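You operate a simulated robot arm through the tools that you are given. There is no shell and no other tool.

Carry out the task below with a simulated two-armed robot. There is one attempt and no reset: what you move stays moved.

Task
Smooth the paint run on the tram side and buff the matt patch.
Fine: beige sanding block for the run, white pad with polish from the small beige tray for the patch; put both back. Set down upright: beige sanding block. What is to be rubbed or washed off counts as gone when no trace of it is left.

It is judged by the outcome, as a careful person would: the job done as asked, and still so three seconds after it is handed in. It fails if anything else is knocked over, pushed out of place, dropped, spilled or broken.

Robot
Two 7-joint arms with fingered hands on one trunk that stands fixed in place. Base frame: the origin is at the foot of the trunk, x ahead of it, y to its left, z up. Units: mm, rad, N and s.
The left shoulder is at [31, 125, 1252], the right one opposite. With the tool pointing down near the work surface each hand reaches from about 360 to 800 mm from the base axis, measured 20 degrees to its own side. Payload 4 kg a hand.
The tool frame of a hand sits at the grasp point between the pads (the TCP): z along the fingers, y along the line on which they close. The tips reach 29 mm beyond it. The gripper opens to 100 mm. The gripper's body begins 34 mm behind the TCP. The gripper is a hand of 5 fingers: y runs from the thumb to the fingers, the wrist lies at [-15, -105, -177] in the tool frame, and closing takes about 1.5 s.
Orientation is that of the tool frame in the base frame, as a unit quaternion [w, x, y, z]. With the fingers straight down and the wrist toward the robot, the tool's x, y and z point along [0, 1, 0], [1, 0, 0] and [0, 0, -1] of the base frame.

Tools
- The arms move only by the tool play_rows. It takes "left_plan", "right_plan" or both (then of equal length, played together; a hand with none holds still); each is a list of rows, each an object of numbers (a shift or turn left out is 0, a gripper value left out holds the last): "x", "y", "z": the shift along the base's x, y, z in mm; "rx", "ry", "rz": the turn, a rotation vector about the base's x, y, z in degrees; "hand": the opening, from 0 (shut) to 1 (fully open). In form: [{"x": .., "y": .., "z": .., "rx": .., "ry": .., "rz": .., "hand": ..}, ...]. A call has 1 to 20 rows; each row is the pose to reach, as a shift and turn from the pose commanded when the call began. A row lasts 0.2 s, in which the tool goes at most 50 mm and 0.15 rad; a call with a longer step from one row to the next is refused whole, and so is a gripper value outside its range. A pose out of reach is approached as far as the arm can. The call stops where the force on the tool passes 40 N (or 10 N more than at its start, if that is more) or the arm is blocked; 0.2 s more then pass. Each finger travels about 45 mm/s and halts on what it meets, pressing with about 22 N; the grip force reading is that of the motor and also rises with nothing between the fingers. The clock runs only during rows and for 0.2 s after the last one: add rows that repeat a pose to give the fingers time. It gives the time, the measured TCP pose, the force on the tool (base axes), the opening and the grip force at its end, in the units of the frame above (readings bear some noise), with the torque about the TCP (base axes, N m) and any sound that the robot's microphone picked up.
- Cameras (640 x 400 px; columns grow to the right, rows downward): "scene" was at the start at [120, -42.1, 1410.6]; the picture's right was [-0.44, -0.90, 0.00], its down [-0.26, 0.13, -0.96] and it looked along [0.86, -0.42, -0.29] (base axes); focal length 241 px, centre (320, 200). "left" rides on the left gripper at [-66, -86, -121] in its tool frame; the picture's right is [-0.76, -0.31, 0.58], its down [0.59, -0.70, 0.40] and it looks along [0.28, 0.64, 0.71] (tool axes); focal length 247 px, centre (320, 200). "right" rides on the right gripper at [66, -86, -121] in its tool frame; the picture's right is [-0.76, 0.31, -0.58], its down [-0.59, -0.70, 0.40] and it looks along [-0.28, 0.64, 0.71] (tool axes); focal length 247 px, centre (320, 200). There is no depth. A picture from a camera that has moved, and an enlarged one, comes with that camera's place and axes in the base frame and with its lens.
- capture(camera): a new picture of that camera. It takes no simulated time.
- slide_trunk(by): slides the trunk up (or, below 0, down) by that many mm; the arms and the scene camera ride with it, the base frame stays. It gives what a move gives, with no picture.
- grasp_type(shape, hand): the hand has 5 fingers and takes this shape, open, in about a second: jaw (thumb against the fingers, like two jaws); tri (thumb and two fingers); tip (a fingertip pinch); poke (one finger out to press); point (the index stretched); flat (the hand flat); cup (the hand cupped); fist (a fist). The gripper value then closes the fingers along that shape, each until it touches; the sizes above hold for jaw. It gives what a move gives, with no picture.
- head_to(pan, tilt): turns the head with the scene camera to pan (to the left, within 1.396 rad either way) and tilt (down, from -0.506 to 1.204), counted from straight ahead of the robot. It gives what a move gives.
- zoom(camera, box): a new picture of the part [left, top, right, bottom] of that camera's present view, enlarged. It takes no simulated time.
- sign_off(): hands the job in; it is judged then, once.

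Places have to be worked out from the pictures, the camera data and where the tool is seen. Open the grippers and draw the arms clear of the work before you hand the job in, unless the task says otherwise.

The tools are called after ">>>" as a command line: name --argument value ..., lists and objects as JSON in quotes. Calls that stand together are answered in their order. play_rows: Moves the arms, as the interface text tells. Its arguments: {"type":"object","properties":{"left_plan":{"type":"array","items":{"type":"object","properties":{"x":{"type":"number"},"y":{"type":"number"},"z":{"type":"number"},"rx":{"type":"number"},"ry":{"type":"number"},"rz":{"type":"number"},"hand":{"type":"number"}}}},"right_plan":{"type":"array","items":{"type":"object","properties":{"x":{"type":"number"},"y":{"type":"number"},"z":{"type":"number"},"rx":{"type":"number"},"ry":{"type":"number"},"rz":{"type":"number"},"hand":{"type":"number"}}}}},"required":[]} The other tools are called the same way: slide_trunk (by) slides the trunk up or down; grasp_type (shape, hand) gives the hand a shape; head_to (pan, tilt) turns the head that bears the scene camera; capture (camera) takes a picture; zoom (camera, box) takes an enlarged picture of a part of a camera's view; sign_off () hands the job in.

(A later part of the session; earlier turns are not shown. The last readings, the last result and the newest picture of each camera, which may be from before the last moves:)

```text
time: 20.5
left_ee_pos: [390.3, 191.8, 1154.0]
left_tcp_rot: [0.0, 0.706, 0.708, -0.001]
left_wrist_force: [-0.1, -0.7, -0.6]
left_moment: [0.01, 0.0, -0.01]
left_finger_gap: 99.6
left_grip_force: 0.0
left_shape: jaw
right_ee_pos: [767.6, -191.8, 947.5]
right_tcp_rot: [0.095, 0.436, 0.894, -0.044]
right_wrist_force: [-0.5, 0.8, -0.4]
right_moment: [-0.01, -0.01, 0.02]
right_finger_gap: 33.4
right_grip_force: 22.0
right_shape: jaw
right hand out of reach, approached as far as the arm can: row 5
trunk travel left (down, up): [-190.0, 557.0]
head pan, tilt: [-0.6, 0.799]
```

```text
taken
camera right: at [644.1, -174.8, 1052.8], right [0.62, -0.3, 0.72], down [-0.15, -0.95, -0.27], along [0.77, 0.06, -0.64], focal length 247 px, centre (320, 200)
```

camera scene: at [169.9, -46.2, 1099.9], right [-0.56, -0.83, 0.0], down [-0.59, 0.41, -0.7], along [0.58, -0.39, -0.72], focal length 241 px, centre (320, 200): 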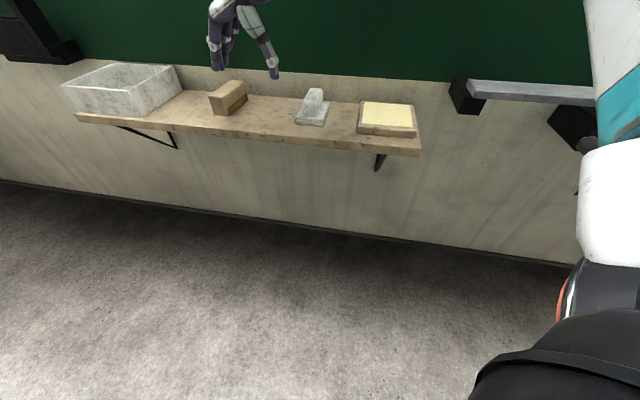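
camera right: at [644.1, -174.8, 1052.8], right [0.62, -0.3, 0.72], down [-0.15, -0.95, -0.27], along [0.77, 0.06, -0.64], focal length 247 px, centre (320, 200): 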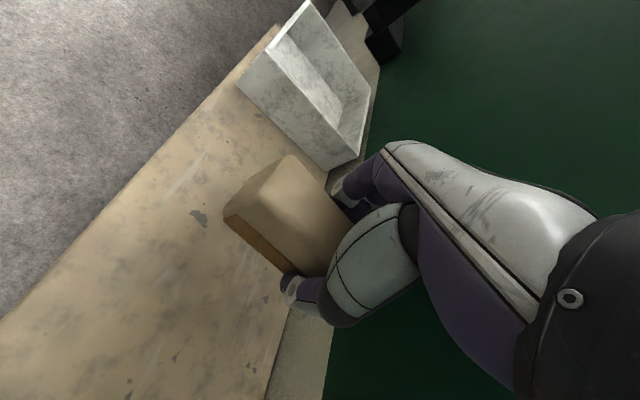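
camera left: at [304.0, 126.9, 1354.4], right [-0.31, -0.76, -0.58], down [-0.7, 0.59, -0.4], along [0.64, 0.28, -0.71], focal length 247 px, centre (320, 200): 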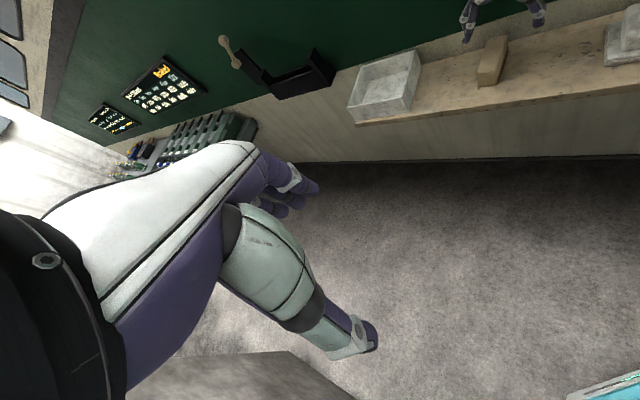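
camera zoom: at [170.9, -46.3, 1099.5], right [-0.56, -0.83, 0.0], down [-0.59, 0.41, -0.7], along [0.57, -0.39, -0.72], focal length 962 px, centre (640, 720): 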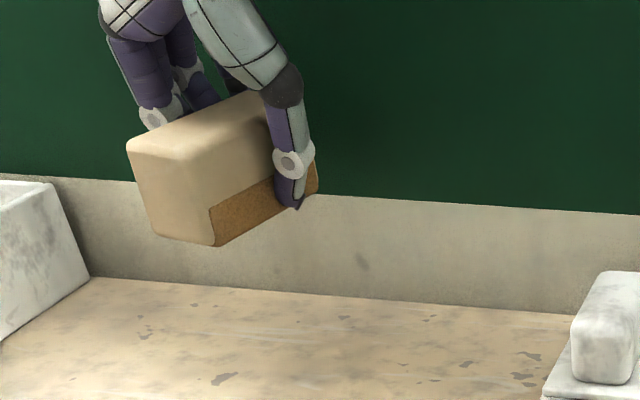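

The block is held well. I'll draw back from the shelf into free space and rotate it so the sole faces the wall.

>>> play_rows --right_plan '[{"x": -33, "y": -12, "z": 16}, {"x": -66, "y": -24, "z": 32}, {"x": -99, "y": -36, "z": 50}, {"x": -132, "y": -49, "z": 65, "rx": -6.7, "ry": -5.3}, {"x": -165, "y": -61, "z": 81, "rx": -13.3, "ry": -10.5}, {"x": -198, "y": -73, "z": 97, "rx": -20, "ry": -15.8}, {"x": -231, "y": -85, "z": 113, "rx": -26.7, "ry": -21.1}, {"x": -265, "y": -98, "z": 130, "rx": -33.3, "ry": -26.4}, {"x": -265, "y": -98, "z": 130, "rx": -40, "ry": -31.7}, {"x": -265, "y": -98, "z": 130, "rx": -46.5, "ry": -36.9}, {"x": -265, "y": -98, "z": 130, "rx": -53, "ry": -42}, {"x": -265, "y": -98, "z": 130, "rx": -59, "ry": -46.7}, {"x": -265, "y": -98, "z": 130, "rx": -61.2, "ry": -48.4}, {"x": -265, "y": -98, "z": 130, "rx": -61.2, "ry": -48.4}]'

>>> capture --camera "scene"

>>> capture --camera "right"

```text
time: 23.5
left_ee_pos: [390.4, 192.1, 1154.5]
left_tcp_rot: [-0.001, 0.707, 0.707, -0.001]
left_wrist_force: [-0.4, -0.2, 0.8]
left_moment: [0.0, -0.02, 0.0]
left_finger_gap: 99.6
left_grip_force: 0.0
left_shape: jaw
right_ee_pos: [519.1, -289.4, 1083.3]
right_tcp_rot: [0.638, 0.31, 0.636, -0.306]
right_wrist_force: [0.0, 0.5, -1.0]
right_moment: [0.01, -0.01, 0.0]
right_finger_gap: 33.8
right_grip_force: 22.0
right_shape: jaw
right hand out of reach, approached as far as the arm can: row 12, 13, 14
trunk travel left (down, up): [-190.0, 557.0]
head pan, tilt: [-0.6, 0.799]
```

```text
taken
camera scene: at [170.4, -46.2, 1099.7], right [-0.56, -0.83, 0.0], down [-0.59, 0.41, -0.7], along [0.57, -0.39, -0.72], focal length 241 px, centre (320, 200)
```

scene: 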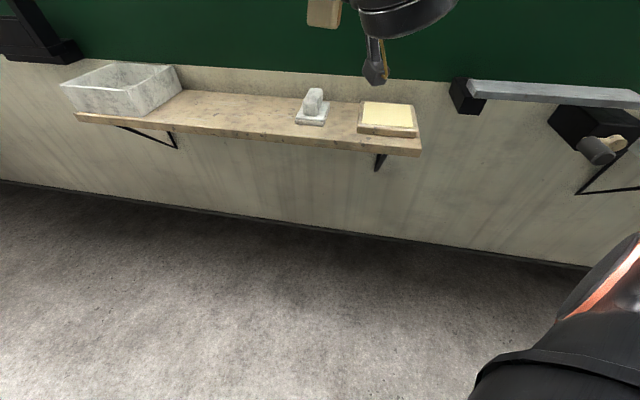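

```text
taken
camera right: at [377.0, -248.4, 1019.0], right [-0.12, 0.64, 0.76], down [-0.31, -0.75, 0.59], along [0.94, -0.16, 0.29], focal length 247 px, centre (320, 200)
```

right: 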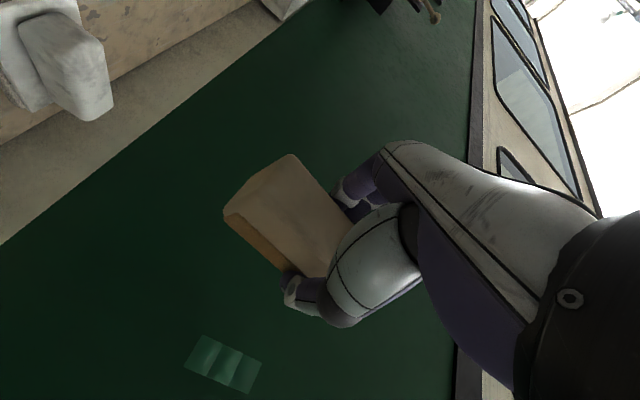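

The sole now points at the wall but is still 12° nose-down because of the grasp tilt. I'll move in front of the run (stand-off ~45 mm), add the remaining 12° tilt and 6.6° yaw, and raise the head to watch.

>>> play_rows --right_plan '[{"x": -2, "y": -20, "z": 6, "rx": -2.4, "ry": -1.9}, {"x": -2, "y": -45, "z": 12, "rx": -4.7, "ry": -3.7}, {"x": -3, "y": -70, "z": 20, "rx": -7, "ry": -5.6}, {"x": -4, "y": -100, "z": 28, "rx": -9.4, "ry": -7.45}, {"x": -5, "y": -130, "z": 35, "rx": -9.4, "ry": -7.45, "rz": 3}, {"x": -5, "y": -130, "z": 35, "rx": -9.4, "ry": -7.45, "rz": 6.6}, {"x": -5, "y": -130, "z": 35, "rx": -9.4, "ry": -7.45, "rz": 6.6}]'

>>> head_to --pan -0.65 --tilt 0.15

>>> capture --camera "scene"

>>> capture --camera "right"

>>> capture --camera "left"

```text
time: 25.1
left_ee_pos: [389.8, 192.6, 1152.6]
left_tcp_rot: [0.0, 0.707, 0.707, 0.0]
left_wrist_force: [0.3, -0.4, -1.3]
left_moment: [0.03, -0.03, 0.0]
left_finger_gap: 99.6
left_grip_force: 0.1
left_shape: jaw
right_ee_pos: [515.4, -421.9, 1119.9]
right_tcp_rot: [0.717, 0.239, 0.583, -0.299]
right_wrist_force: [-0.6, -0.1, -1.0]
right_moment: [-0.02, 0.02, 0.01]
right_finger_gap: 33.6
right_grip_force: 22.0
right_shape: jaw
trunk travel left (down, up): [-190.0, 557.0]
head pan, tilt: [-0.6, 0.799]
```

```text
time: 26.2
left_ee_pos: [391.1, 191.7, 1153.9]
left_tcp_rot: [0.0, 0.708, 0.707, 0.0]
left_wrist_force: [-0.5, 0.4, 0.1]
left_moment: [0.03, 0.03, 0.0]
left_finger_gap: 99.8
left_grip_force: 0.0
left_shape: jaw
right_ee_pos: [515.0, -420.9, 1119.9]
right_tcp_rot: [0.716, 0.239, 0.584, -0.299]
right_wrist_force: [-0.2, -0.9, 0.5]
right_moment: [0.01, -0.04, 0.01]
right_finger_gap: 33.3
right_grip_force: 22.5
right_shape: jaw
trunk travel left (down, up): [-190.0, 557.0]
head pan, tilt: [-0.649, 0.15]
```

```text
taken
camera scene: at [177.8, -56.8, 1158.0], right [-0.6, -0.8, 0.0], down [-0.12, 0.09, -0.99], along [0.79, -0.6, -0.15], focal length 241 px, centre (320, 200)
```

scene: 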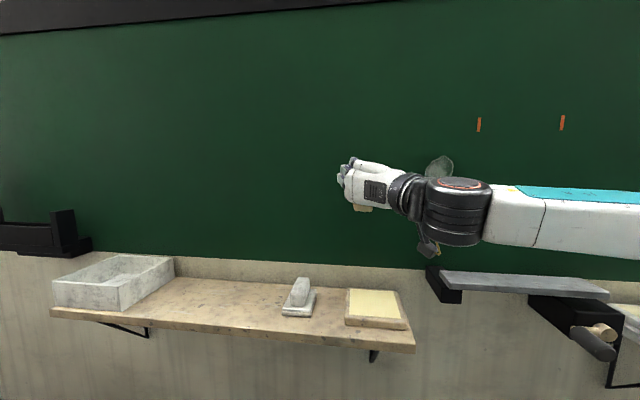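

```text
taken
camera right: at [380.2, -409.2, 1033.0], right [-0.29, 0.73, 0.62], down [-0.3, -0.68, 0.66], along [0.91, 0.0, 0.42], focal length 247 px, centre (320, 200)
```

right: 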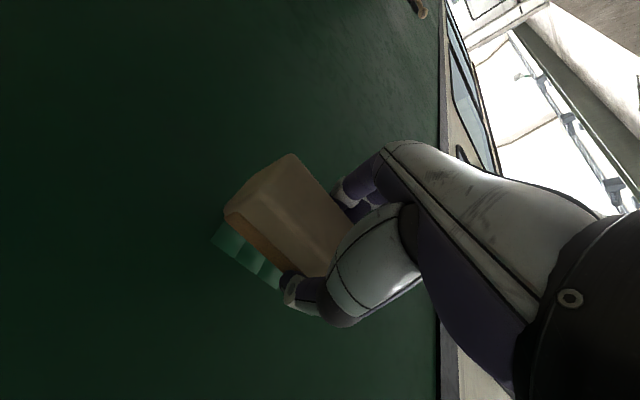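

```text
taken
camera left: at [304.0, 126.6, 1274.4], right [-0.31, -0.76, -0.58], down [-0.7, 0.59, -0.4], along [0.64, 0.28, -0.71], focal length 247 px, centre (320, 200)
```

left: 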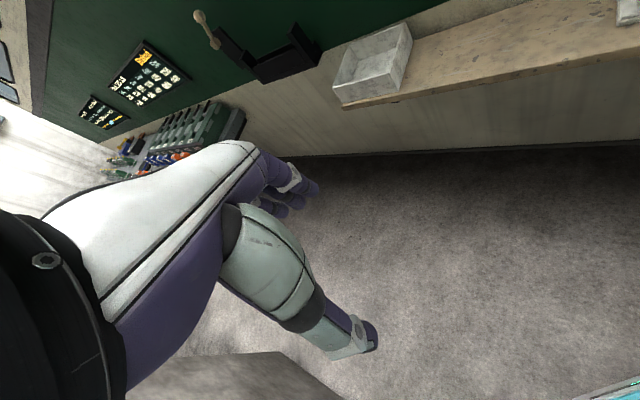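

Orientation is now square to the wall (elevation 12° compensates for the grasp tilt) and the run's corner is confirmed at r≈−52, z≈1082. I'll approach to near contact.

>>> play_rows --right_plan '[{"x": 7, "y": -7}, {"x": 14, "y": -14}, {"x": 20, "y": -20}, {"x": 24, "y": -24}, {"x": 27, "y": -27}, {"x": 28.5, "y": -28.5}, {"x": 28.5, "y": -28.5}]'

>>> zoom --camera "scene" --box '[300, 130, 460, 230]'

>>> capture --camera "right"

```text
time: 27.8
left_ee_pos: [391.0, 192.7, 1153.6]
left_tcp_rot: [0.0, 0.707, 0.707, 0.0]
left_wrist_force: [-0.5, -0.6, 0.0]
left_moment: [-0.01, 0.02, 0.02]
left_finger_gap: 99.9
left_grip_force: 0.1
left_shape: jaw
right_ee_pos: [544.3, -447.6, 1119.1]
right_tcp_rot: [0.717, 0.238, 0.583, -0.299]
right_wrist_force: [-0.2, -0.1, -1.0]
right_moment: [0.0, -0.01, 0.01]
right_finger_gap: 33.5
right_grip_force: 21.9
right_shape: jaw
trunk travel left (down, up): [-190.0, 557.0]
head pan, tilt: [-0.649, 0.15]
```

```text
4.00 times, centred on (380, 180) of scene
camera zoom: at [177.8, -56.8, 1158.0], right [-0.6, -0.8, 0.0], down [-0.12, 0.09, -0.99], along [0.79, -0.6, -0.15], focal length 962 px, centre (80, 280)
```

zoom: 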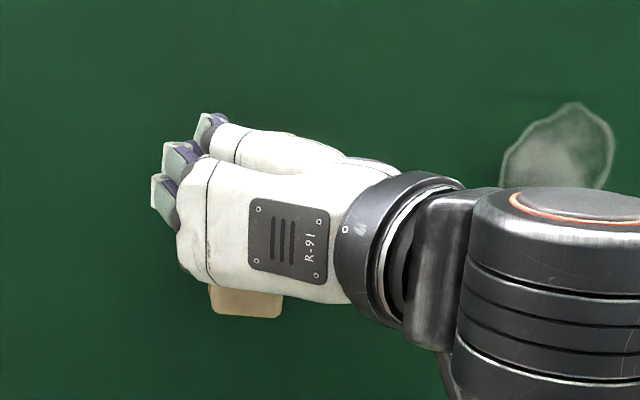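

```text
taken
camera right: at [408.6, -435.6, 1031.6], right [-0.29, 0.73, 0.62], down [-0.3, -0.68, 0.66], along [0.91, 0.0, 0.42], focal length 247 px, centre (320, 200)
```

right: 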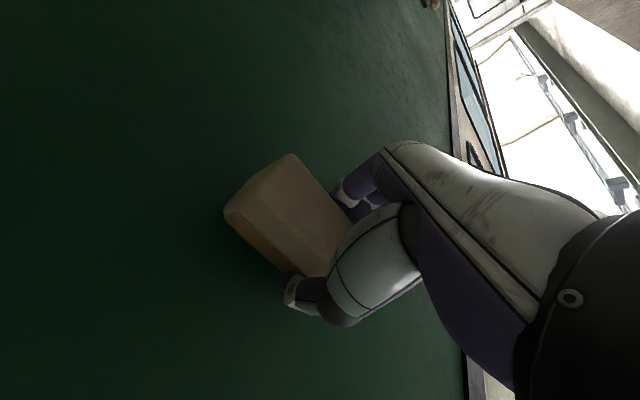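

No contact yet at f≈701, and the block covers the run. I'll advance slowly.

>>> play_rows --right_plan '[{"x": 0.7, "y": -0.7}, {"x": 1.4, "y": -1.4}, {"x": 2.1, "y": -2.1}, {"x": 2.8, "y": -2.8}, {"x": 2.8, "y": -2.8}]'

```text
time: 29.0
left_ee_pos: [391.3, 191.8, 1153.3]
left_tcp_rot: [0.0, 0.707, 0.707, 0.0]
left_wrist_force: [-0.1, 0.8, -0.6]
left_moment: [-0.02, 0.03, 0.0]
left_finger_gap: 99.9
left_grip_force: 0.0
left_shape: jaw
right_ee_pos: [546.1, -449.7, 1119.1]
right_tcp_rot: [0.717, 0.238, 0.583, -0.299]
right_wrist_force: [0.1, -1.0, -0.7]
right_moment: [0.02, -0.02, -0.02]
right_finger_gap: 33.4
right_grip_force: 21.8
right_shape: jaw
trunk travel left (down, up): [-190.0, 557.0]
head pan, tilt: [-0.649, 0.15]
```

Still no contact force at f≈704; I'll continue forward in 1 mm steps.

>>> play_rows --right_plan '[{"x": 0.7, "y": -0.7}, {"x": 1.4, "y": -1.4}, {"x": 2.1, "y": -2.1}, {"x": 2.8, "y": -2.8}, {"x": 2.8, "y": -2.8}]'

```text
time: 30.2
left_ee_pos: [391.4, 192.4, 1153.0]
left_tcp_rot: [0.0, 0.707, 0.707, 0.0]
left_wrist_force: [-0.5, -0.6, 0.3]
left_moment: [0.01, -0.02, -0.01]
left_finger_gap: 100.0
left_grip_force: 0.1
left_shape: jaw
right_ee_pos: [548.5, -452.3, 1118.8]
right_tcp_rot: [0.717, 0.239, 0.582, -0.3]
right_wrist_force: [-0.1, 0.3, -0.3]
right_moment: [0.02, 0.02, 0.02]
right_finger_gap: 33.7
right_grip_force: 21.6
right_shape: jaw
trunk travel left (down, up): [-190.0, 557.0]
head pan, tilt: [-0.649, 0.15]
```

Still no contact (f≈708). Continue.

>>> play_rows --right_plan '[{"x": 0.7, "y": -0.7}, {"x": 1.4, "y": -1.4}, {"x": 2.1, "y": -2.1}, {"x": 2.8, "y": -2.8}, {"x": 3.5, "y": -3.5}, {"x": 4.2, "y": -4.2}, {"x": 4.2, "y": -4.2}]'

>>> capture --camera "right"

```text
time: 31.8
left_ee_pos: [392.5, 192.4, 1154.8]
left_tcp_rot: [0.0, 0.707, 0.707, 0.001]
left_wrist_force: [0.3, 0.2, 0.3]
left_moment: [0.05, 0.02, 0.01]
left_finger_gap: 99.7
left_grip_force: 0.1
left_shape: jaw
right_ee_pos: [553.3, -456.1, 1121.0]
right_tcp_rot: [0.717, 0.239, 0.582, -0.299]
right_wrist_force: [0.2, -0.2, -0.9]
right_moment: [0.0, 0.01, -0.01]
right_finger_gap: 33.2
right_grip_force: 22.5
right_shape: jaw
trunk travel left (down, up): [-190.0, 557.0]
head pan, tilt: [-0.649, 0.15]
```

```text
taken
camera right: at [417.7, -444.7, 1033.2], right [-0.29, 0.73, 0.62], down [-0.3, -0.68, 0.66], along [0.91, 0.0, 0.42], focal length 247 px, centre (320, 200)
```

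right: 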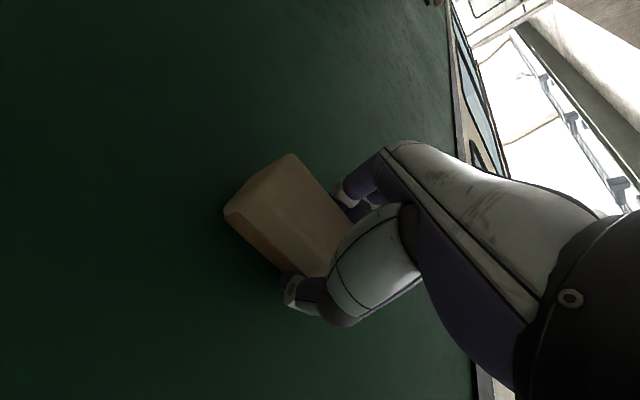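

f≈714 and still free; the wall must be a bit deeper than estimated. Continue slowly.

>>> play_rows --right_plan '[{"x": 0.7, "y": -0.7}, {"x": 1.4, "y": -1.4}, {"x": 2.1, "y": -2.1}, {"x": 2.8, "y": -2.8}, {"x": 3.5, "y": -3.5}, {"x": 4.2, "y": -4.2}, {"x": 4.9, "y": -4.9}, {"x": 5.6, "y": -5.6}, {"x": 5.6, "y": -5.6}]'

```text
time: 33.8
left_ee_pos: [388.8, 193.3, 1153.3]
left_tcp_rot: [0.001, 0.707, 0.707, -0.001]
left_wrist_force: [0.6, 0.0, 0.1]
left_moment: [0.0, -0.01, -0.02]
left_finger_gap: 99.7
left_grip_force: 0.0
left_shape: jaw
right_ee_pos: [557.0, -460.4, 1121.4]
right_tcp_rot: [0.718, 0.237, 0.582, -0.298]
right_wrist_force: [-18.0, 12.8, -8.7]
right_moment: [0.12, 0.16, -0.56]
right_finger_gap: 35.8
right_grip_force: 22.3
right_shape: jaw
trunk travel left (down, up): [-190.0, 557.0]
head pan, tilt: [-0.649, 0.15]
```

Contact at f≈719 with about 22 N, though the torque suggests the right edge is loaded more. I'll look.

>>> zoom --camera "right" --box '[180, 120, 380, 345]'

>>> zoom --camera "scene" --box '[300, 130, 460, 230]'

```text
1.78 times, centred on (280, 232) of right
camera zoom: at [421.8, -448.7, 1033.9], right [-0.29, 0.73, 0.62], down [-0.3, -0.68, 0.66], along [0.91, 0.01, 0.42], focal length 439 px, centre (391, 142)
```

zoom: 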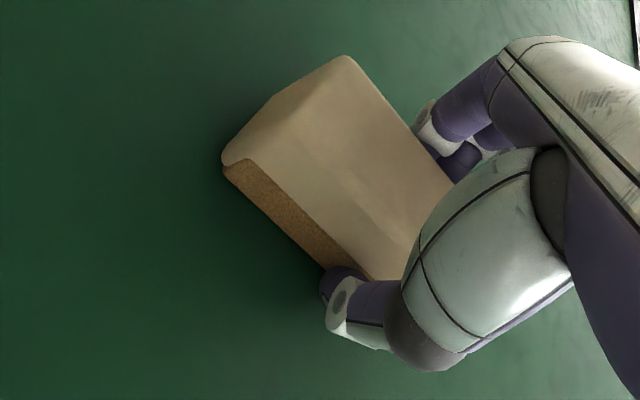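

```text
4.00 times, centred on (380, 180) of scene
camera zoom: at [175.9, -55.5, 1158.3], right [-0.6, -0.8, 0.0], down [-0.12, 0.09, -0.99], along [0.79, -0.6, -0.15], focal length 962 px, centre (80, 280)
```

zoom: 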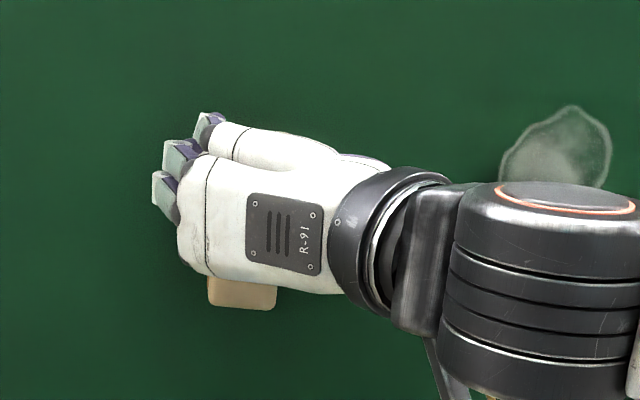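

Good contact over the run. I'll rub up and down with small strokes and check.

>>> play_rows --right_plan '[{"z": 8}, {"z": 16}, {"z": 22}, {"z": 14}, {"z": 6}, {"z": -2}, {"z": -10}, {"z": -18}, {"z": -24}, {"z": -16}, {"z": -8}, {"z": 0}, {"z": 8}, {"z": 16}, {"z": 8}, {"z": 0}, {"z": -8}, {"z": -16}, {"z": -8}, {"z": 0}]'

>>> capture --camera "right"

```text
time: 38.0
left_ee_pos: [388.9, 193.8, 1154.0]
left_tcp_rot: [0.001, 0.707, 0.707, -0.001]
left_wrist_force: [0.7, 0.2, 0.2]
left_moment: [0.01, -0.03, 0.02]
left_finger_gap: 99.9
left_grip_force: 0.0
left_shape: jaw
right_ee_pos: [557.9, -459.3, 1119.9]
right_tcp_rot: [0.717, 0.238, 0.584, -0.298]
right_wrist_force: [-16.8, 16.0, -9.0]
right_moment: [0.38, 0.2, -0.43]
right_finger_gap: 36.1
right_grip_force: 22.0
right_shape: jaw
trunk travel left (down, up): [-190.0, 557.0]
head pan, tilt: [-0.649, 0.15]
```

```text
taken
camera right: at [422.2, -448.0, 1032.8], right [-0.29, 0.73, 0.62], down [-0.3, -0.69, 0.66], along [0.91, 0.01, 0.42], focal length 247 px, centre (320, 200)
```

right: 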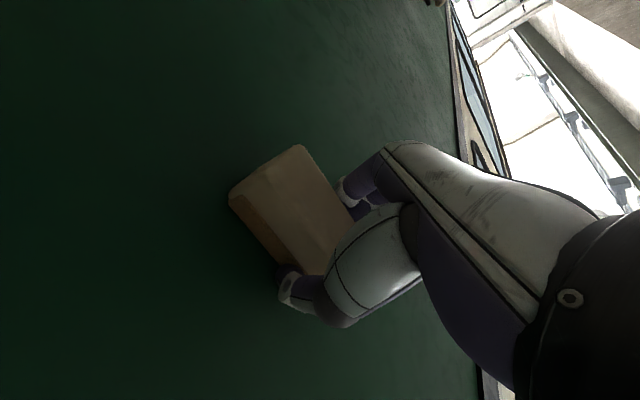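

Rubbing works with stable force; the block shifted slightly in the grip but holds. A second round with sideways offsets, then I back off to inspect.

>>> play_rows --right_plan '[{"x": -4, "y": -4, "z": 6}, {"x": -6, "y": -6, "z": 14}, {"x": -6, "y": -6, "z": 6}, {"x": -6, "y": -6, "z": -2}, {"x": -6, "y": -6, "z": -10}, {"x": -6, "y": -6, "z": -16}, {"x": -3, "y": -3, "z": -10}, {"x": 0, "y": 0, "z": -4}, {"x": 4, "y": 4, "z": 0}, {"x": 6, "y": 6, "z": 8}, {"x": 6, "y": 6, "z": 16}, {"x": 6, "y": 6, "z": 8}, {"x": 6, "y": 6, "z": 0}, {"x": 6, "y": 6, "z": -8}, {"x": 6, "y": 6, "z": -16}, {"x": 4, "y": 4, "z": -8}, {"x": 0, "y": 0, "z": 0}, {"x": -7, "y": 7, "z": 0}, {"x": -21, "y": 21, "z": 0}, {"x": -35, "y": 35, "z": 0}]'

>>> capture --camera "right"

>>> capture --camera "scene"

```text
time: 42.2
left_ee_pos: [390.4, 192.8, 1154.4]
left_tcp_rot: [0.0, 0.707, 0.707, -0.001]
left_wrist_force: [0.9, 1.3, 1.1]
left_moment: [0.0, -0.01, -0.01]
left_finger_gap: 99.9
left_grip_force: 0.1
left_shape: jaw
right_ee_pos: [522.7, -428.1, 1122.1]
right_tcp_rot: [0.717, 0.238, 0.582, -0.3]
right_wrist_force: [0.7, 0.9, -1.6]
right_moment: [0.0, -0.01, 0.01]
right_finger_gap: 34.2
right_grip_force: 22.0
right_shape: jaw
trunk travel left (down, up): [-190.0, 557.0]
head pan, tilt: [-0.649, 0.15]
```

```text
taken
camera right: at [387.4, -416.1, 1034.5], right [-0.29, 0.73, 0.62], down [-0.31, -0.68, 0.66], along [0.91, 0.0, 0.42], focal length 247 px, centre (320, 200)
```

right: 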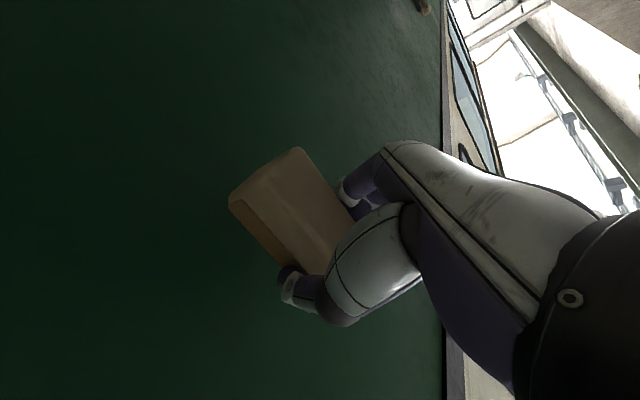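

```text
taken
camera scene: at [177.6, -56.4, 1158.1], right [-0.6, -0.8, 0.0], down [-0.12, 0.09, -0.99], along [0.79, -0.6, -0.15], focal length 241 px, centre (320, 200)
```

scene: 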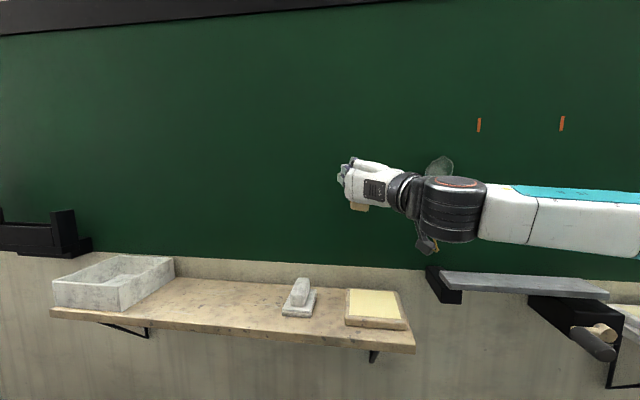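

The run's corner that was visible earlier is gone. I'll raise the hand to check the whole area.

>>> play_rows --right_plan '[{"z": 30}, {"z": 65}, {"z": 100}, {"z": 130}, {"z": 150}, {"z": 150}]'

>>> capture --camera "scene"

>>> zoom --camera "scene" --box '[300, 130, 460, 250]'

>>> capture --camera "right"

```text
time: 43.6
left_ee_pos: [390.8, 193.2, 1153.3]
left_tcp_rot: [0.0, 0.707, 0.707, 0.001]
left_wrist_force: [0.2, -0.4, 0.0]
left_moment: [-0.01, -0.06, 0.04]
left_finger_gap: 99.7
left_grip_force: 0.2
left_shape: jaw
right_ee_pos: [522.7, -428.0, 1271.0]
right_tcp_rot: [0.716, 0.239, 0.583, -0.3]
right_wrist_force: [-0.5, -0.1, 0.0]
right_moment: [0.03, 0.02, 0.03]
right_finger_gap: 34.2
right_grip_force: 21.5
right_shape: jaw
trunk travel left (down, up): [-190.0, 557.0]
head pan, tilt: [-0.649, 0.15]
```

```text
taken
camera scene: at [177.8, -56.7, 1158.0], right [-0.6, -0.8, 0.0], down [-0.12, 0.09, -0.99], along [0.79, -0.6, -0.15], focal length 241 px, centre (320, 200)
```

scene: 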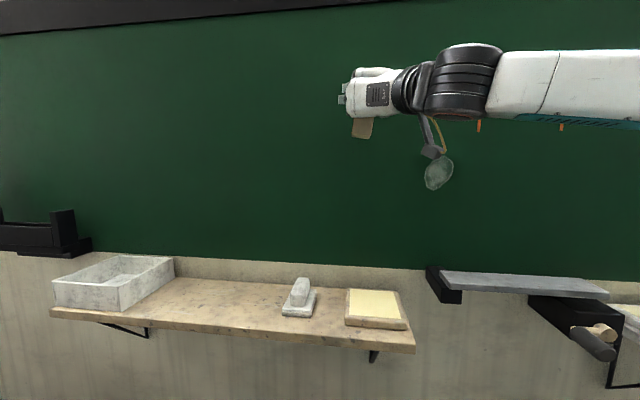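

```text
3.33 times, centred on (380, 190) of scene
camera zoom: at [177.8, -56.7, 1158.0], right [-0.6, -0.8, 0.0], down [-0.12, 0.09, -0.99], along [0.79, -0.6, -0.15], focal length 802 px, centre (120, 233)
```

zoom: 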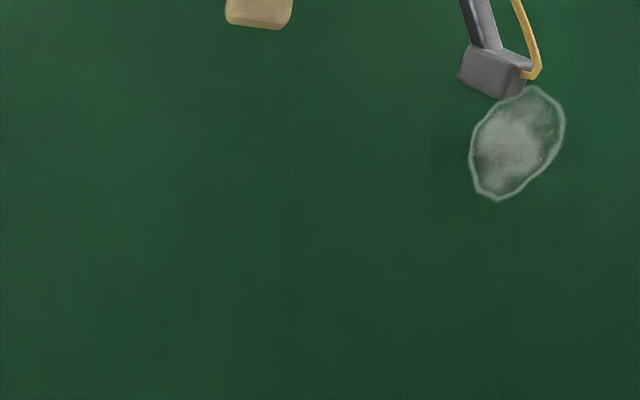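

```text
taken
camera right: at [387.3, -416.4, 1183.4], right [-0.29, 0.73, 0.62], down [-0.3, -0.68, 0.66], along [0.91, 0.0, 0.42], focal length 247 px, centre (320, 200)
```

right: 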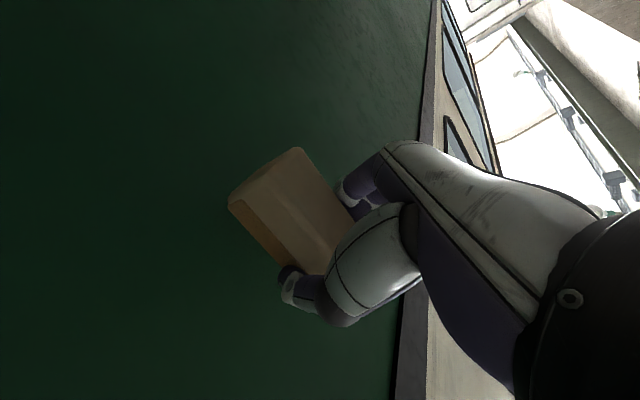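

The run seems gone; a tighter zoom will check for any residue.

>>> zoom --camera "scene" --box '[330, 145, 410, 215]'

```text
5.71 times, centred on (370, 180) of scene
camera zoom: at [177.8, -56.7, 1158.0], right [-0.6, -0.8, 0.0], down [-0.12, 0.09, -0.99], along [0.79, -0.6, -0.15], focal length 1375 px, centre (34, 314)
```

zoom: 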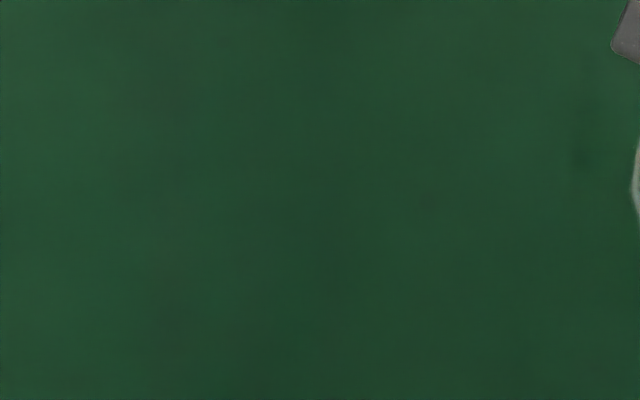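

No trace of the run is left. Now I return the block: back to free space left of the run, reversing the rotation to the pickup orientation.

>>> play_rows --right_plan '[{"x": 0, "y": 23, "z": -30}, {"x": 0, "y": 46, "z": -60}, {"x": 0, "y": 69, "z": -90}, {"x": 0, "y": 92, "z": -120}, {"x": 0, "y": 115, "z": -150, "rx": 3.4, "ry": 3, "rz": -0.3}, {"x": 0, "y": 138, "z": -170, "rx": 9, "ry": 7.9, "rz": -0.7}, {"x": 0, "y": 138, "z": -170, "rx": 15, "ry": 13.1, "rz": -1.2}, {"x": 0, "y": 138, "z": -170, "rx": 21, "ry": 18.4, "rz": -1.7}, {"x": 5, "y": 138, "z": -170, "rx": 27, "ry": 23.6, "rz": -2.2}, {"x": 10, "y": 138, "z": -170, "rx": 33, "ry": 28.9, "rz": -2.7}, {"x": 20, "y": 140, "z": -170, "rx": 39, "ry": 34.1, "rz": -3.2}, {"x": 30, "y": 145, "z": -170, "rx": 45, "ry": 39.3, "rz": -3.7}, {"x": 45, "y": 150, "z": -170, "rx": 51, "ry": 44.6, "rz": -4.2}, {"x": 60, "y": 155, "z": -170, "rx": 57, "ry": 49.8, "rz": -4.7}, {"x": 75, "y": 160, "z": -170, "rx": 63, "ry": 55.1, "rz": -5.1}, {"x": 90, "y": 165, "z": -170, "rx": 67.7, "ry": 59.2, "rz": -5.5}, {"x": 90, "y": 165, "z": -170, "rx": 67.7, "ry": 59.2, "rz": -5.5}]'

>>> head_to --pan -0.4 --tilt 0.5

>>> capture --camera "scene"

>>> capture --camera "right"

```text
time: 47.2
left_ee_pos: [390.5, 192.2, 1153.4]
left_tcp_rot: [0.0, 0.707, 0.707, 0.0]
left_wrist_force: [0.1, -0.3, 0.2]
left_moment: [-0.02, -0.02, 0.01]
left_finger_gap: 99.7
left_grip_force: 0.0
left_shape: jaw
right_ee_pos: [613.5, -263.3, 1100.6]
right_tcp_rot: [0.096, 0.436, 0.894, -0.043]
right_wrist_force: [0.0, -0.6, -0.7]
right_moment: [-0.03, 0.01, 0.02]
right_finger_gap: 34.2
right_grip_force: 21.7
right_shape: jaw
trunk travel left (down, up): [-190.0, 557.0]
head pan, tilt: [-0.649, 0.15]
```

```text
time: 48.0
left_ee_pos: [391.3, 191.5, 1154.0]
left_tcp_rot: [-0.001, 0.707, 0.708, 0.0]
left_wrist_force: [-0.1, 0.2, -0.1]
left_moment: [0.01, 0.01, 0.02]
left_finger_gap: 99.9
left_grip_force: 0.1
left_shape: jaw
right_ee_pos: [614.4, -264.1, 1099.1]
right_tcp_rot: [0.095, 0.436, 0.894, -0.044]
right_wrist_force: [-0.6, -0.3, -1.4]
right_moment: [-0.02, -0.01, 0.03]
right_finger_gap: 34.3
right_grip_force: 21.8
right_shape: jaw
trunk travel left (down, up): [-190.0, 557.0]
head pan, tilt: [-0.4, 0.499]
```

```text
taken
camera scene: at [187.8, -36.0, 1125.7], right [-0.39, -0.92, 0.0], down [-0.44, 0.19, -0.88], along [0.81, -0.34, -0.48], focal length 241 px, centre (320, 200)
```

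scene: 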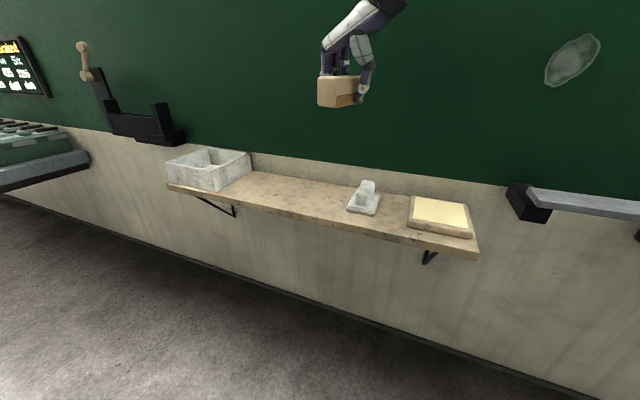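

```text
taken
camera right: at [490.5, -247.1, 1205.1], right [0.62, -0.3, 0.72], down [-0.15, -0.95, -0.27], along [0.77, 0.06, -0.63], focal length 247 px, centre (320, 200)
```

right: 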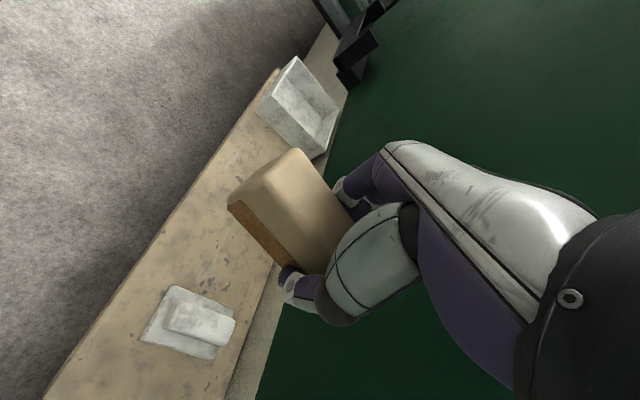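

I'll zoom on the held block to judge its tilt.

>>> zoom --camera "scene" --box '[290, 50, 400, 130]'

>>> zoom --camera "right" --box '[180, 120, 380, 345]'

```text
5.00 times, centred on (345, 90) of scene
camera zoom: at [187.8, -36.0, 1125.7], right [-0.39, -0.92, 0.0], down [-0.44, 0.19, -0.88], along [0.81, -0.34, -0.48], focal length 1203 px, centre (195, 750)
```

zoom: 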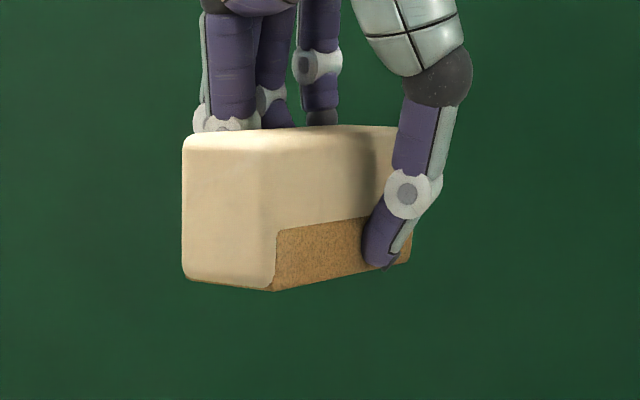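

```text
1.78 times, centred on (280, 232) of right
camera zoom: at [490.5, -247.1, 1205.1], right [0.62, -0.3, 0.72], down [-0.15, -0.95, -0.27], along [0.77, 0.06, -0.63], focal length 439 px, centre (391, 142)
```

zoom: 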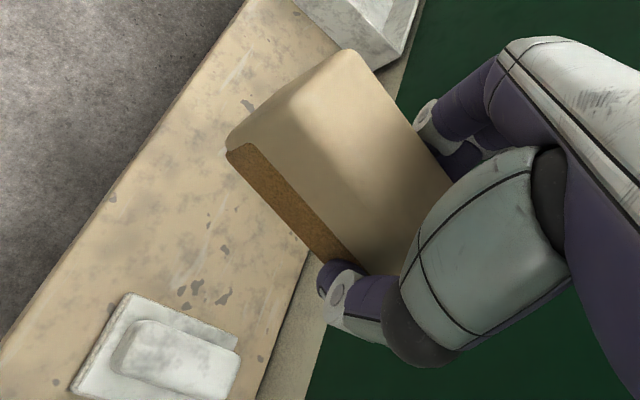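

The block hangs level in the grip, having slid a bit toward the palm, so the sole is ~34–40 mm beyond the TCP. I'll move over its original spot and go down to z≈905.

>>> play_rows --right_plan '[{"x": 15, "y": 7, "z": -25}, {"x": 35, "y": 17, "z": -55}, {"x": 60, "y": 28, "z": -85}, {"x": 85, "y": 40, "z": -115}, {"x": 110, "y": 52, "z": -140}, {"x": 130, "y": 62, "z": -160}, {"x": 145, "y": 69, "z": -175}, {"x": 154, "y": 73.5, "z": -185}, {"x": 154, "y": 73.5, "z": -195}, {"x": 154, "y": 73.5, "z": -195}]'

>>> zoom --camera "scene" --box '[230, 100, 390, 220]'

>>> zoom --camera "right" --box '[140, 120, 380, 345]'

```text
time: 50.2
left_ee_pos: [392.4, 192.5, 1153.4]
left_tcp_rot: [-0.001, 0.707, 0.707, 0.0]
left_wrist_force: [0.3, -0.3, 0.7]
left_moment: [0.01, -0.01, 0.0]
left_finger_gap: 99.6
left_grip_force: 0.1
left_shape: jaw
right_ee_pos: [768.9, -189.8, 904.4]
right_tcp_rot: [0.096, 0.436, 0.894, -0.044]
right_wrist_force: [0.0, -0.4, -0.1]
right_moment: [0.0, -0.02, 0.0]
right_finger_gap: 34.2
right_grip_force: 21.8
right_shape: jaw
trunk travel left (down, up): [-190.0, 557.0]
head pan, tilt: [-0.4, 0.499]
```

```text
3.33 times, centred on (310, 160) of scene
camera zoom: at [187.9, -36.0, 1125.6], right [-0.39, -0.92, 0.0], down [-0.44, 0.19, -0.88], along [0.81, -0.34, -0.48], focal length 802 px, centre (353, 333)
```

zoom: 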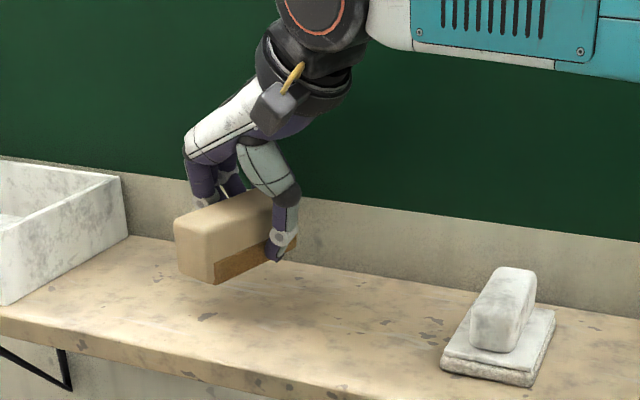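

```text
1.78 times, centred on (260, 232) of right
camera zoom: at [645.0, -173.3, 1009.4], right [0.62, -0.3, 0.72], down [-0.15, -0.95, -0.27], along [0.77, 0.06, -0.63], focal length 439 px, centre (427, 142)
```

zoom: 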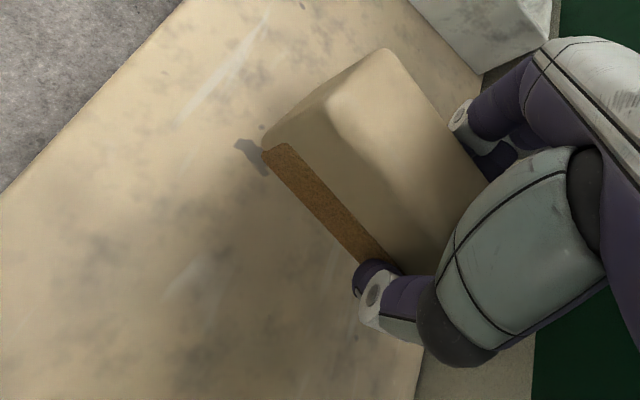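

It is hovering over its spot. I'll lower gently toward contact.

>>> play_rows --right_plan '[{"z": -8}, {"z": -16}, {"z": -24}, {"z": -30}, {"z": -34}, {"z": -34}]'

```text
time: 51.6
left_ee_pos: [391.8, 192.1, 1154.0]
left_tcp_rot: [0.0, 0.707, 0.707, 0.0]
left_wrist_force: [-0.4, -0.2, -0.5]
left_moment: [-0.02, 0.01, -0.02]
left_finger_gap: 99.7
left_grip_force: 0.1
left_shape: jaw
right_ee_pos: [767.4, -189.4, 871.9]
right_tcp_rot: [0.097, 0.437, 0.893, -0.044]
right_wrist_force: [1.2, -0.7, 2.8]
right_moment: [-0.01, 0.0, 0.01]
right_finger_gap: 34.4
right_grip_force: 21.4
right_shape: jaw
trunk travel left (down, up): [-190.0, 557.0]
head pan, tilt: [-0.4, 0.499]
```

A small upward force of 2.8 N suggests touch. I'll look before releasing.

>>> zoom --camera "scene" --box '[250, 120, 350, 200]'

>>> play_rows --right_plan '[{"z": -0.7}, {"z": -1.4}, {"z": -1.4}]'

>>> zoom --camera "scene" --box '[250, 120, 350, 200]'

```text
5.00 times, centred on (300, 160) of scene
camera zoom: at [187.6, -35.9, 1125.7], right [-0.39, -0.92, 0.0], down [-0.44, 0.19, -0.88], along [0.81, -0.34, -0.48], focal length 1203 px, centre (420, 400)
```

zoom: 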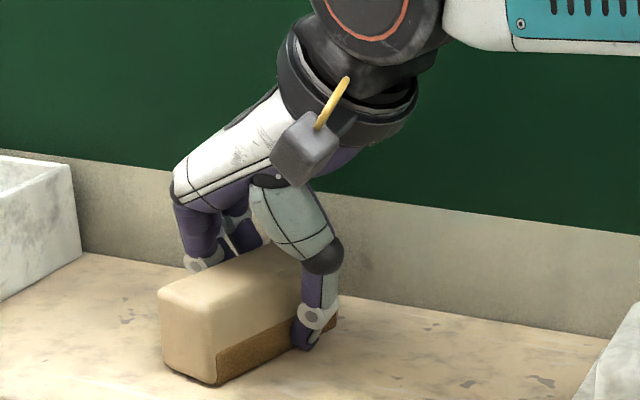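

```text
time: 52.4
left_ee_pos: [390.0, 192.4, 1153.8]
left_tcp_rot: [0.0, 0.706, 0.708, 0.0]
left_wrist_force: [0.3, 0.7, 0.2]
left_moment: [-0.02, 0.04, -0.01]
left_finger_gap: 100.0
left_grip_force: 0.0
left_shape: jaw
right_ee_pos: [767.4, -189.0, 871.4]
right_tcp_rot: [0.098, 0.437, 0.893, -0.042]
right_wrist_force: [1.8, 0.1, 12.5]
right_moment: [-0.14, 0.22, -0.04]
right_finger_gap: 34.4
right_grip_force: 21.7
right_shape: jaw
trunk travel left (down, up): [-190.0, 557.0]
head pan, tilt: [-0.4, 0.499]
```

```text
5.00 times, centred on (300, 160) of scene
camera zoom: at [186.7, -35.6, 1126.0], right [-0.39, -0.92, 0.0], down [-0.44, 0.19, -0.88], along [0.81, -0.34, -0.48], focal length 1203 px, centre (420, 400)
```

zoom: 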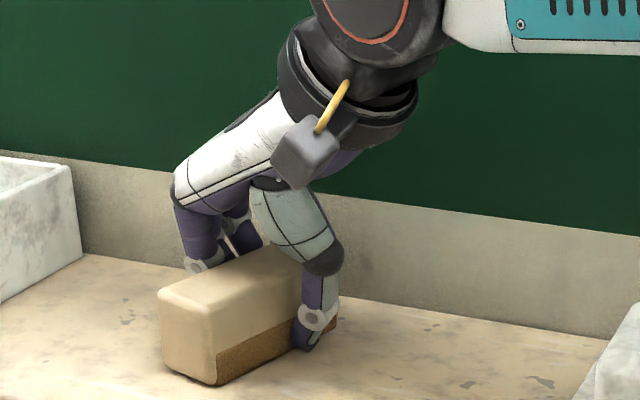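

The block rests on its right edge first (12 N), just a slight roll. I'll relieve ~1 mm and open the hand gradually.

>>> play_rows --right_plan '[{"z": 1}, {"z": 1, "hand": 0.36}, {"z": 1, "hand": 0.4}, {"z": 1, "hand": 0.45}, {"z": 1, "hand": 0.55}, {"z": 1, "hand": 0.7}, {"z": 1, "hand": 0.85}, {"z": 1, "hand": 1}, {"z": 1, "hand": 1}, {"z": 1, "hand": 1}]'

>>> zoom --camera "scene" --box '[250, 120, 350, 200]'

```text
time: 54.6
left_ee_pos: [389.3, 191.9, 1153.8]
left_tcp_rot: [0.0, 0.707, 0.707, 0.0]
left_wrist_force: [0.4, 0.0, -0.3]
left_moment: [0.02, 0.02, 0.01]
left_finger_gap: 99.6
left_grip_force: 0.1
left_shape: jaw
right_ee_pos: [767.6, -188.6, 868.6]
right_tcp_rot: [0.096, 0.436, 0.894, -0.044]
right_wrist_force: [-0.3, -0.1, -0.2]
right_moment: [-0.01, -0.04, 0.03]
right_finger_gap: 99.9
right_grip_force: 0.0
right_shape: jaw
trunk travel left (down, up): [-190.0, 557.0]
head pan, tilt: [-0.4, 0.499]
```

```text
5.00 times, centred on (300, 160) of scene
camera zoom: at [187.8, -35.9, 1125.6], right [-0.39, -0.92, 0.0], down [-0.44, 0.19, -0.88], along [0.81, -0.34, -0.48], focal length 1203 px, centre (420, 400)
```

zoom: 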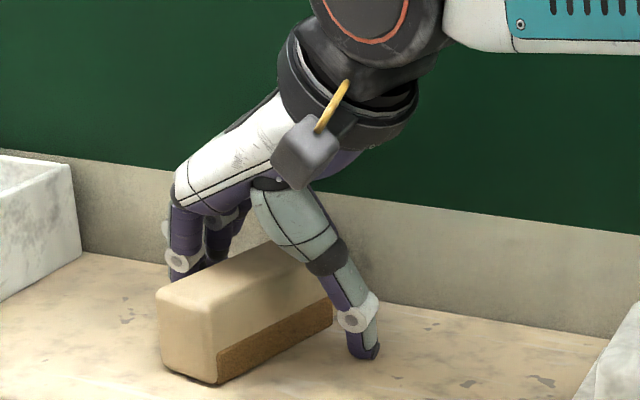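

The block stands upright in place with fingers clear. I lift straight up and go over to above the white pad, undoing the tilt and squaring the yaw.

>>> play_rows --right_plan '[{"z": 12}, {"z": 30}, {"z": 50}, {"z": 70}, {"x": -20, "y": -18, "z": 80, "rx": 2, "ry": 1.6}, {"x": -45, "y": -40, "z": 90, "rx": 4.5, "ry": 3.6}, {"x": -70, "y": -65, "z": 95, "rx": 7, "ry": 5.6}, {"x": -95, "y": -90, "z": 95, "rx": 9.4, "ry": 7.45}, {"x": -120, "y": -115, "z": 95, "rx": 9.4, "ry": 7.45, "rz": 3.3}, {"x": -140, "y": -135, "z": 95, "rx": 9.4, "ry": 7.45, "rz": 6.6}, {"x": -153, "y": -146, "z": 95, "rx": 9.4, "ry": 7.45, "rz": 6.6}, {"x": -153, "y": -146, "z": 95, "rx": 9.4, "ry": 7.45, "rz": 6.6}]'

>>> capture --camera "scene"

>>> capture --camera "right"

>>> zoom --camera "scene" --box '[220, 120, 480, 270]'

```text
time: 57.2
left_ee_pos: [390.4, 191.8, 1153.5]
left_tcp_rot: [-0.001, 0.707, 0.707, -0.002]
left_wrist_force: [-0.7, -0.6, 1.3]
left_moment: [0.0, -0.01, -0.01]
left_finger_gap: 99.7
left_grip_force: 0.1
left_shape: jaw
right_ee_pos: [614.2, -335.1, 964.7]
right_tcp_rot: [0.004, 0.387, 0.922, 0.008]
right_wrist_force: [-0.3, -0.3, 0.6]
right_moment: [-0.01, -0.03, 0.0]
right_finger_gap: 99.8
right_grip_force: 0.0
right_shape: jaw
trunk travel left (down, up): [-190.0, 557.0]
head pan, tilt: [-0.4, 0.499]
```

```text
taken
camera scene: at [187.8, -36.0, 1125.6], right [-0.39, -0.92, 0.0], down [-0.44, 0.19, -0.88], along [0.81, -0.34, -0.48], focal length 241 px, centre (320, 200)
```

scene: 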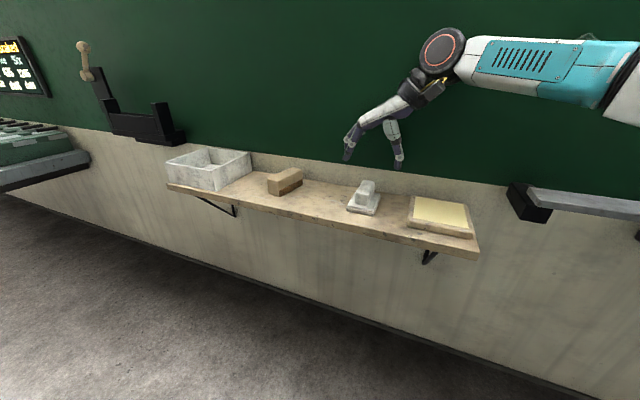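

```text
taken
camera right: at [505.4, -351.7, 1085.3], right [0.74, -0.33, 0.58], down [-0.08, -0.91, -0.41], along [0.66, 0.26, -0.7], focal length 247 px, centre (320, 200)
```

right: 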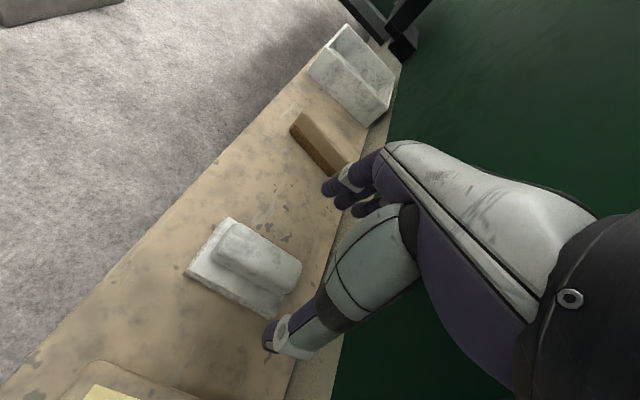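

```text
2.46 times, centred on (350, 195) of scene
camera zoom: at [187.8, -36.0, 1125.6], right [-0.39, -0.92, 0.0], down [-0.44, 0.19, -0.88], along [0.81, -0.34, -0.48], focal length 592 px, centre (246, 212)
```

zoom: 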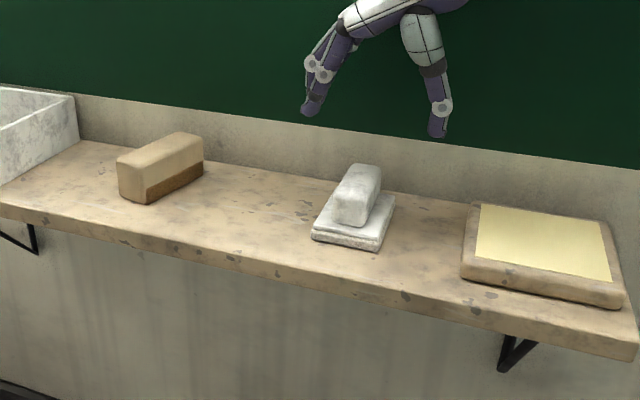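

I'll zoom the right camera to refine the pad handle's position.

>>> zoom --camera "right" --box '[170, 200, 330, 330]'

```text
3.08 times, centred on (250, 265) of right
camera zoom: at [505.4, -351.7, 1085.3], right [0.74, -0.33, 0.58], down [-0.08, -0.91, -0.41], along [0.66, 0.26, -0.7], focal length 760 px, centre (535, 0)
```

zoom: 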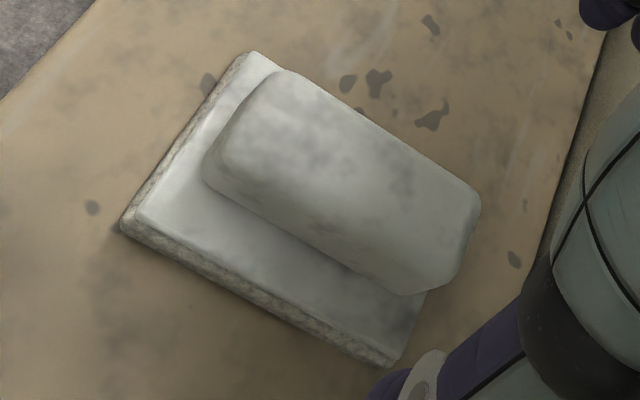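

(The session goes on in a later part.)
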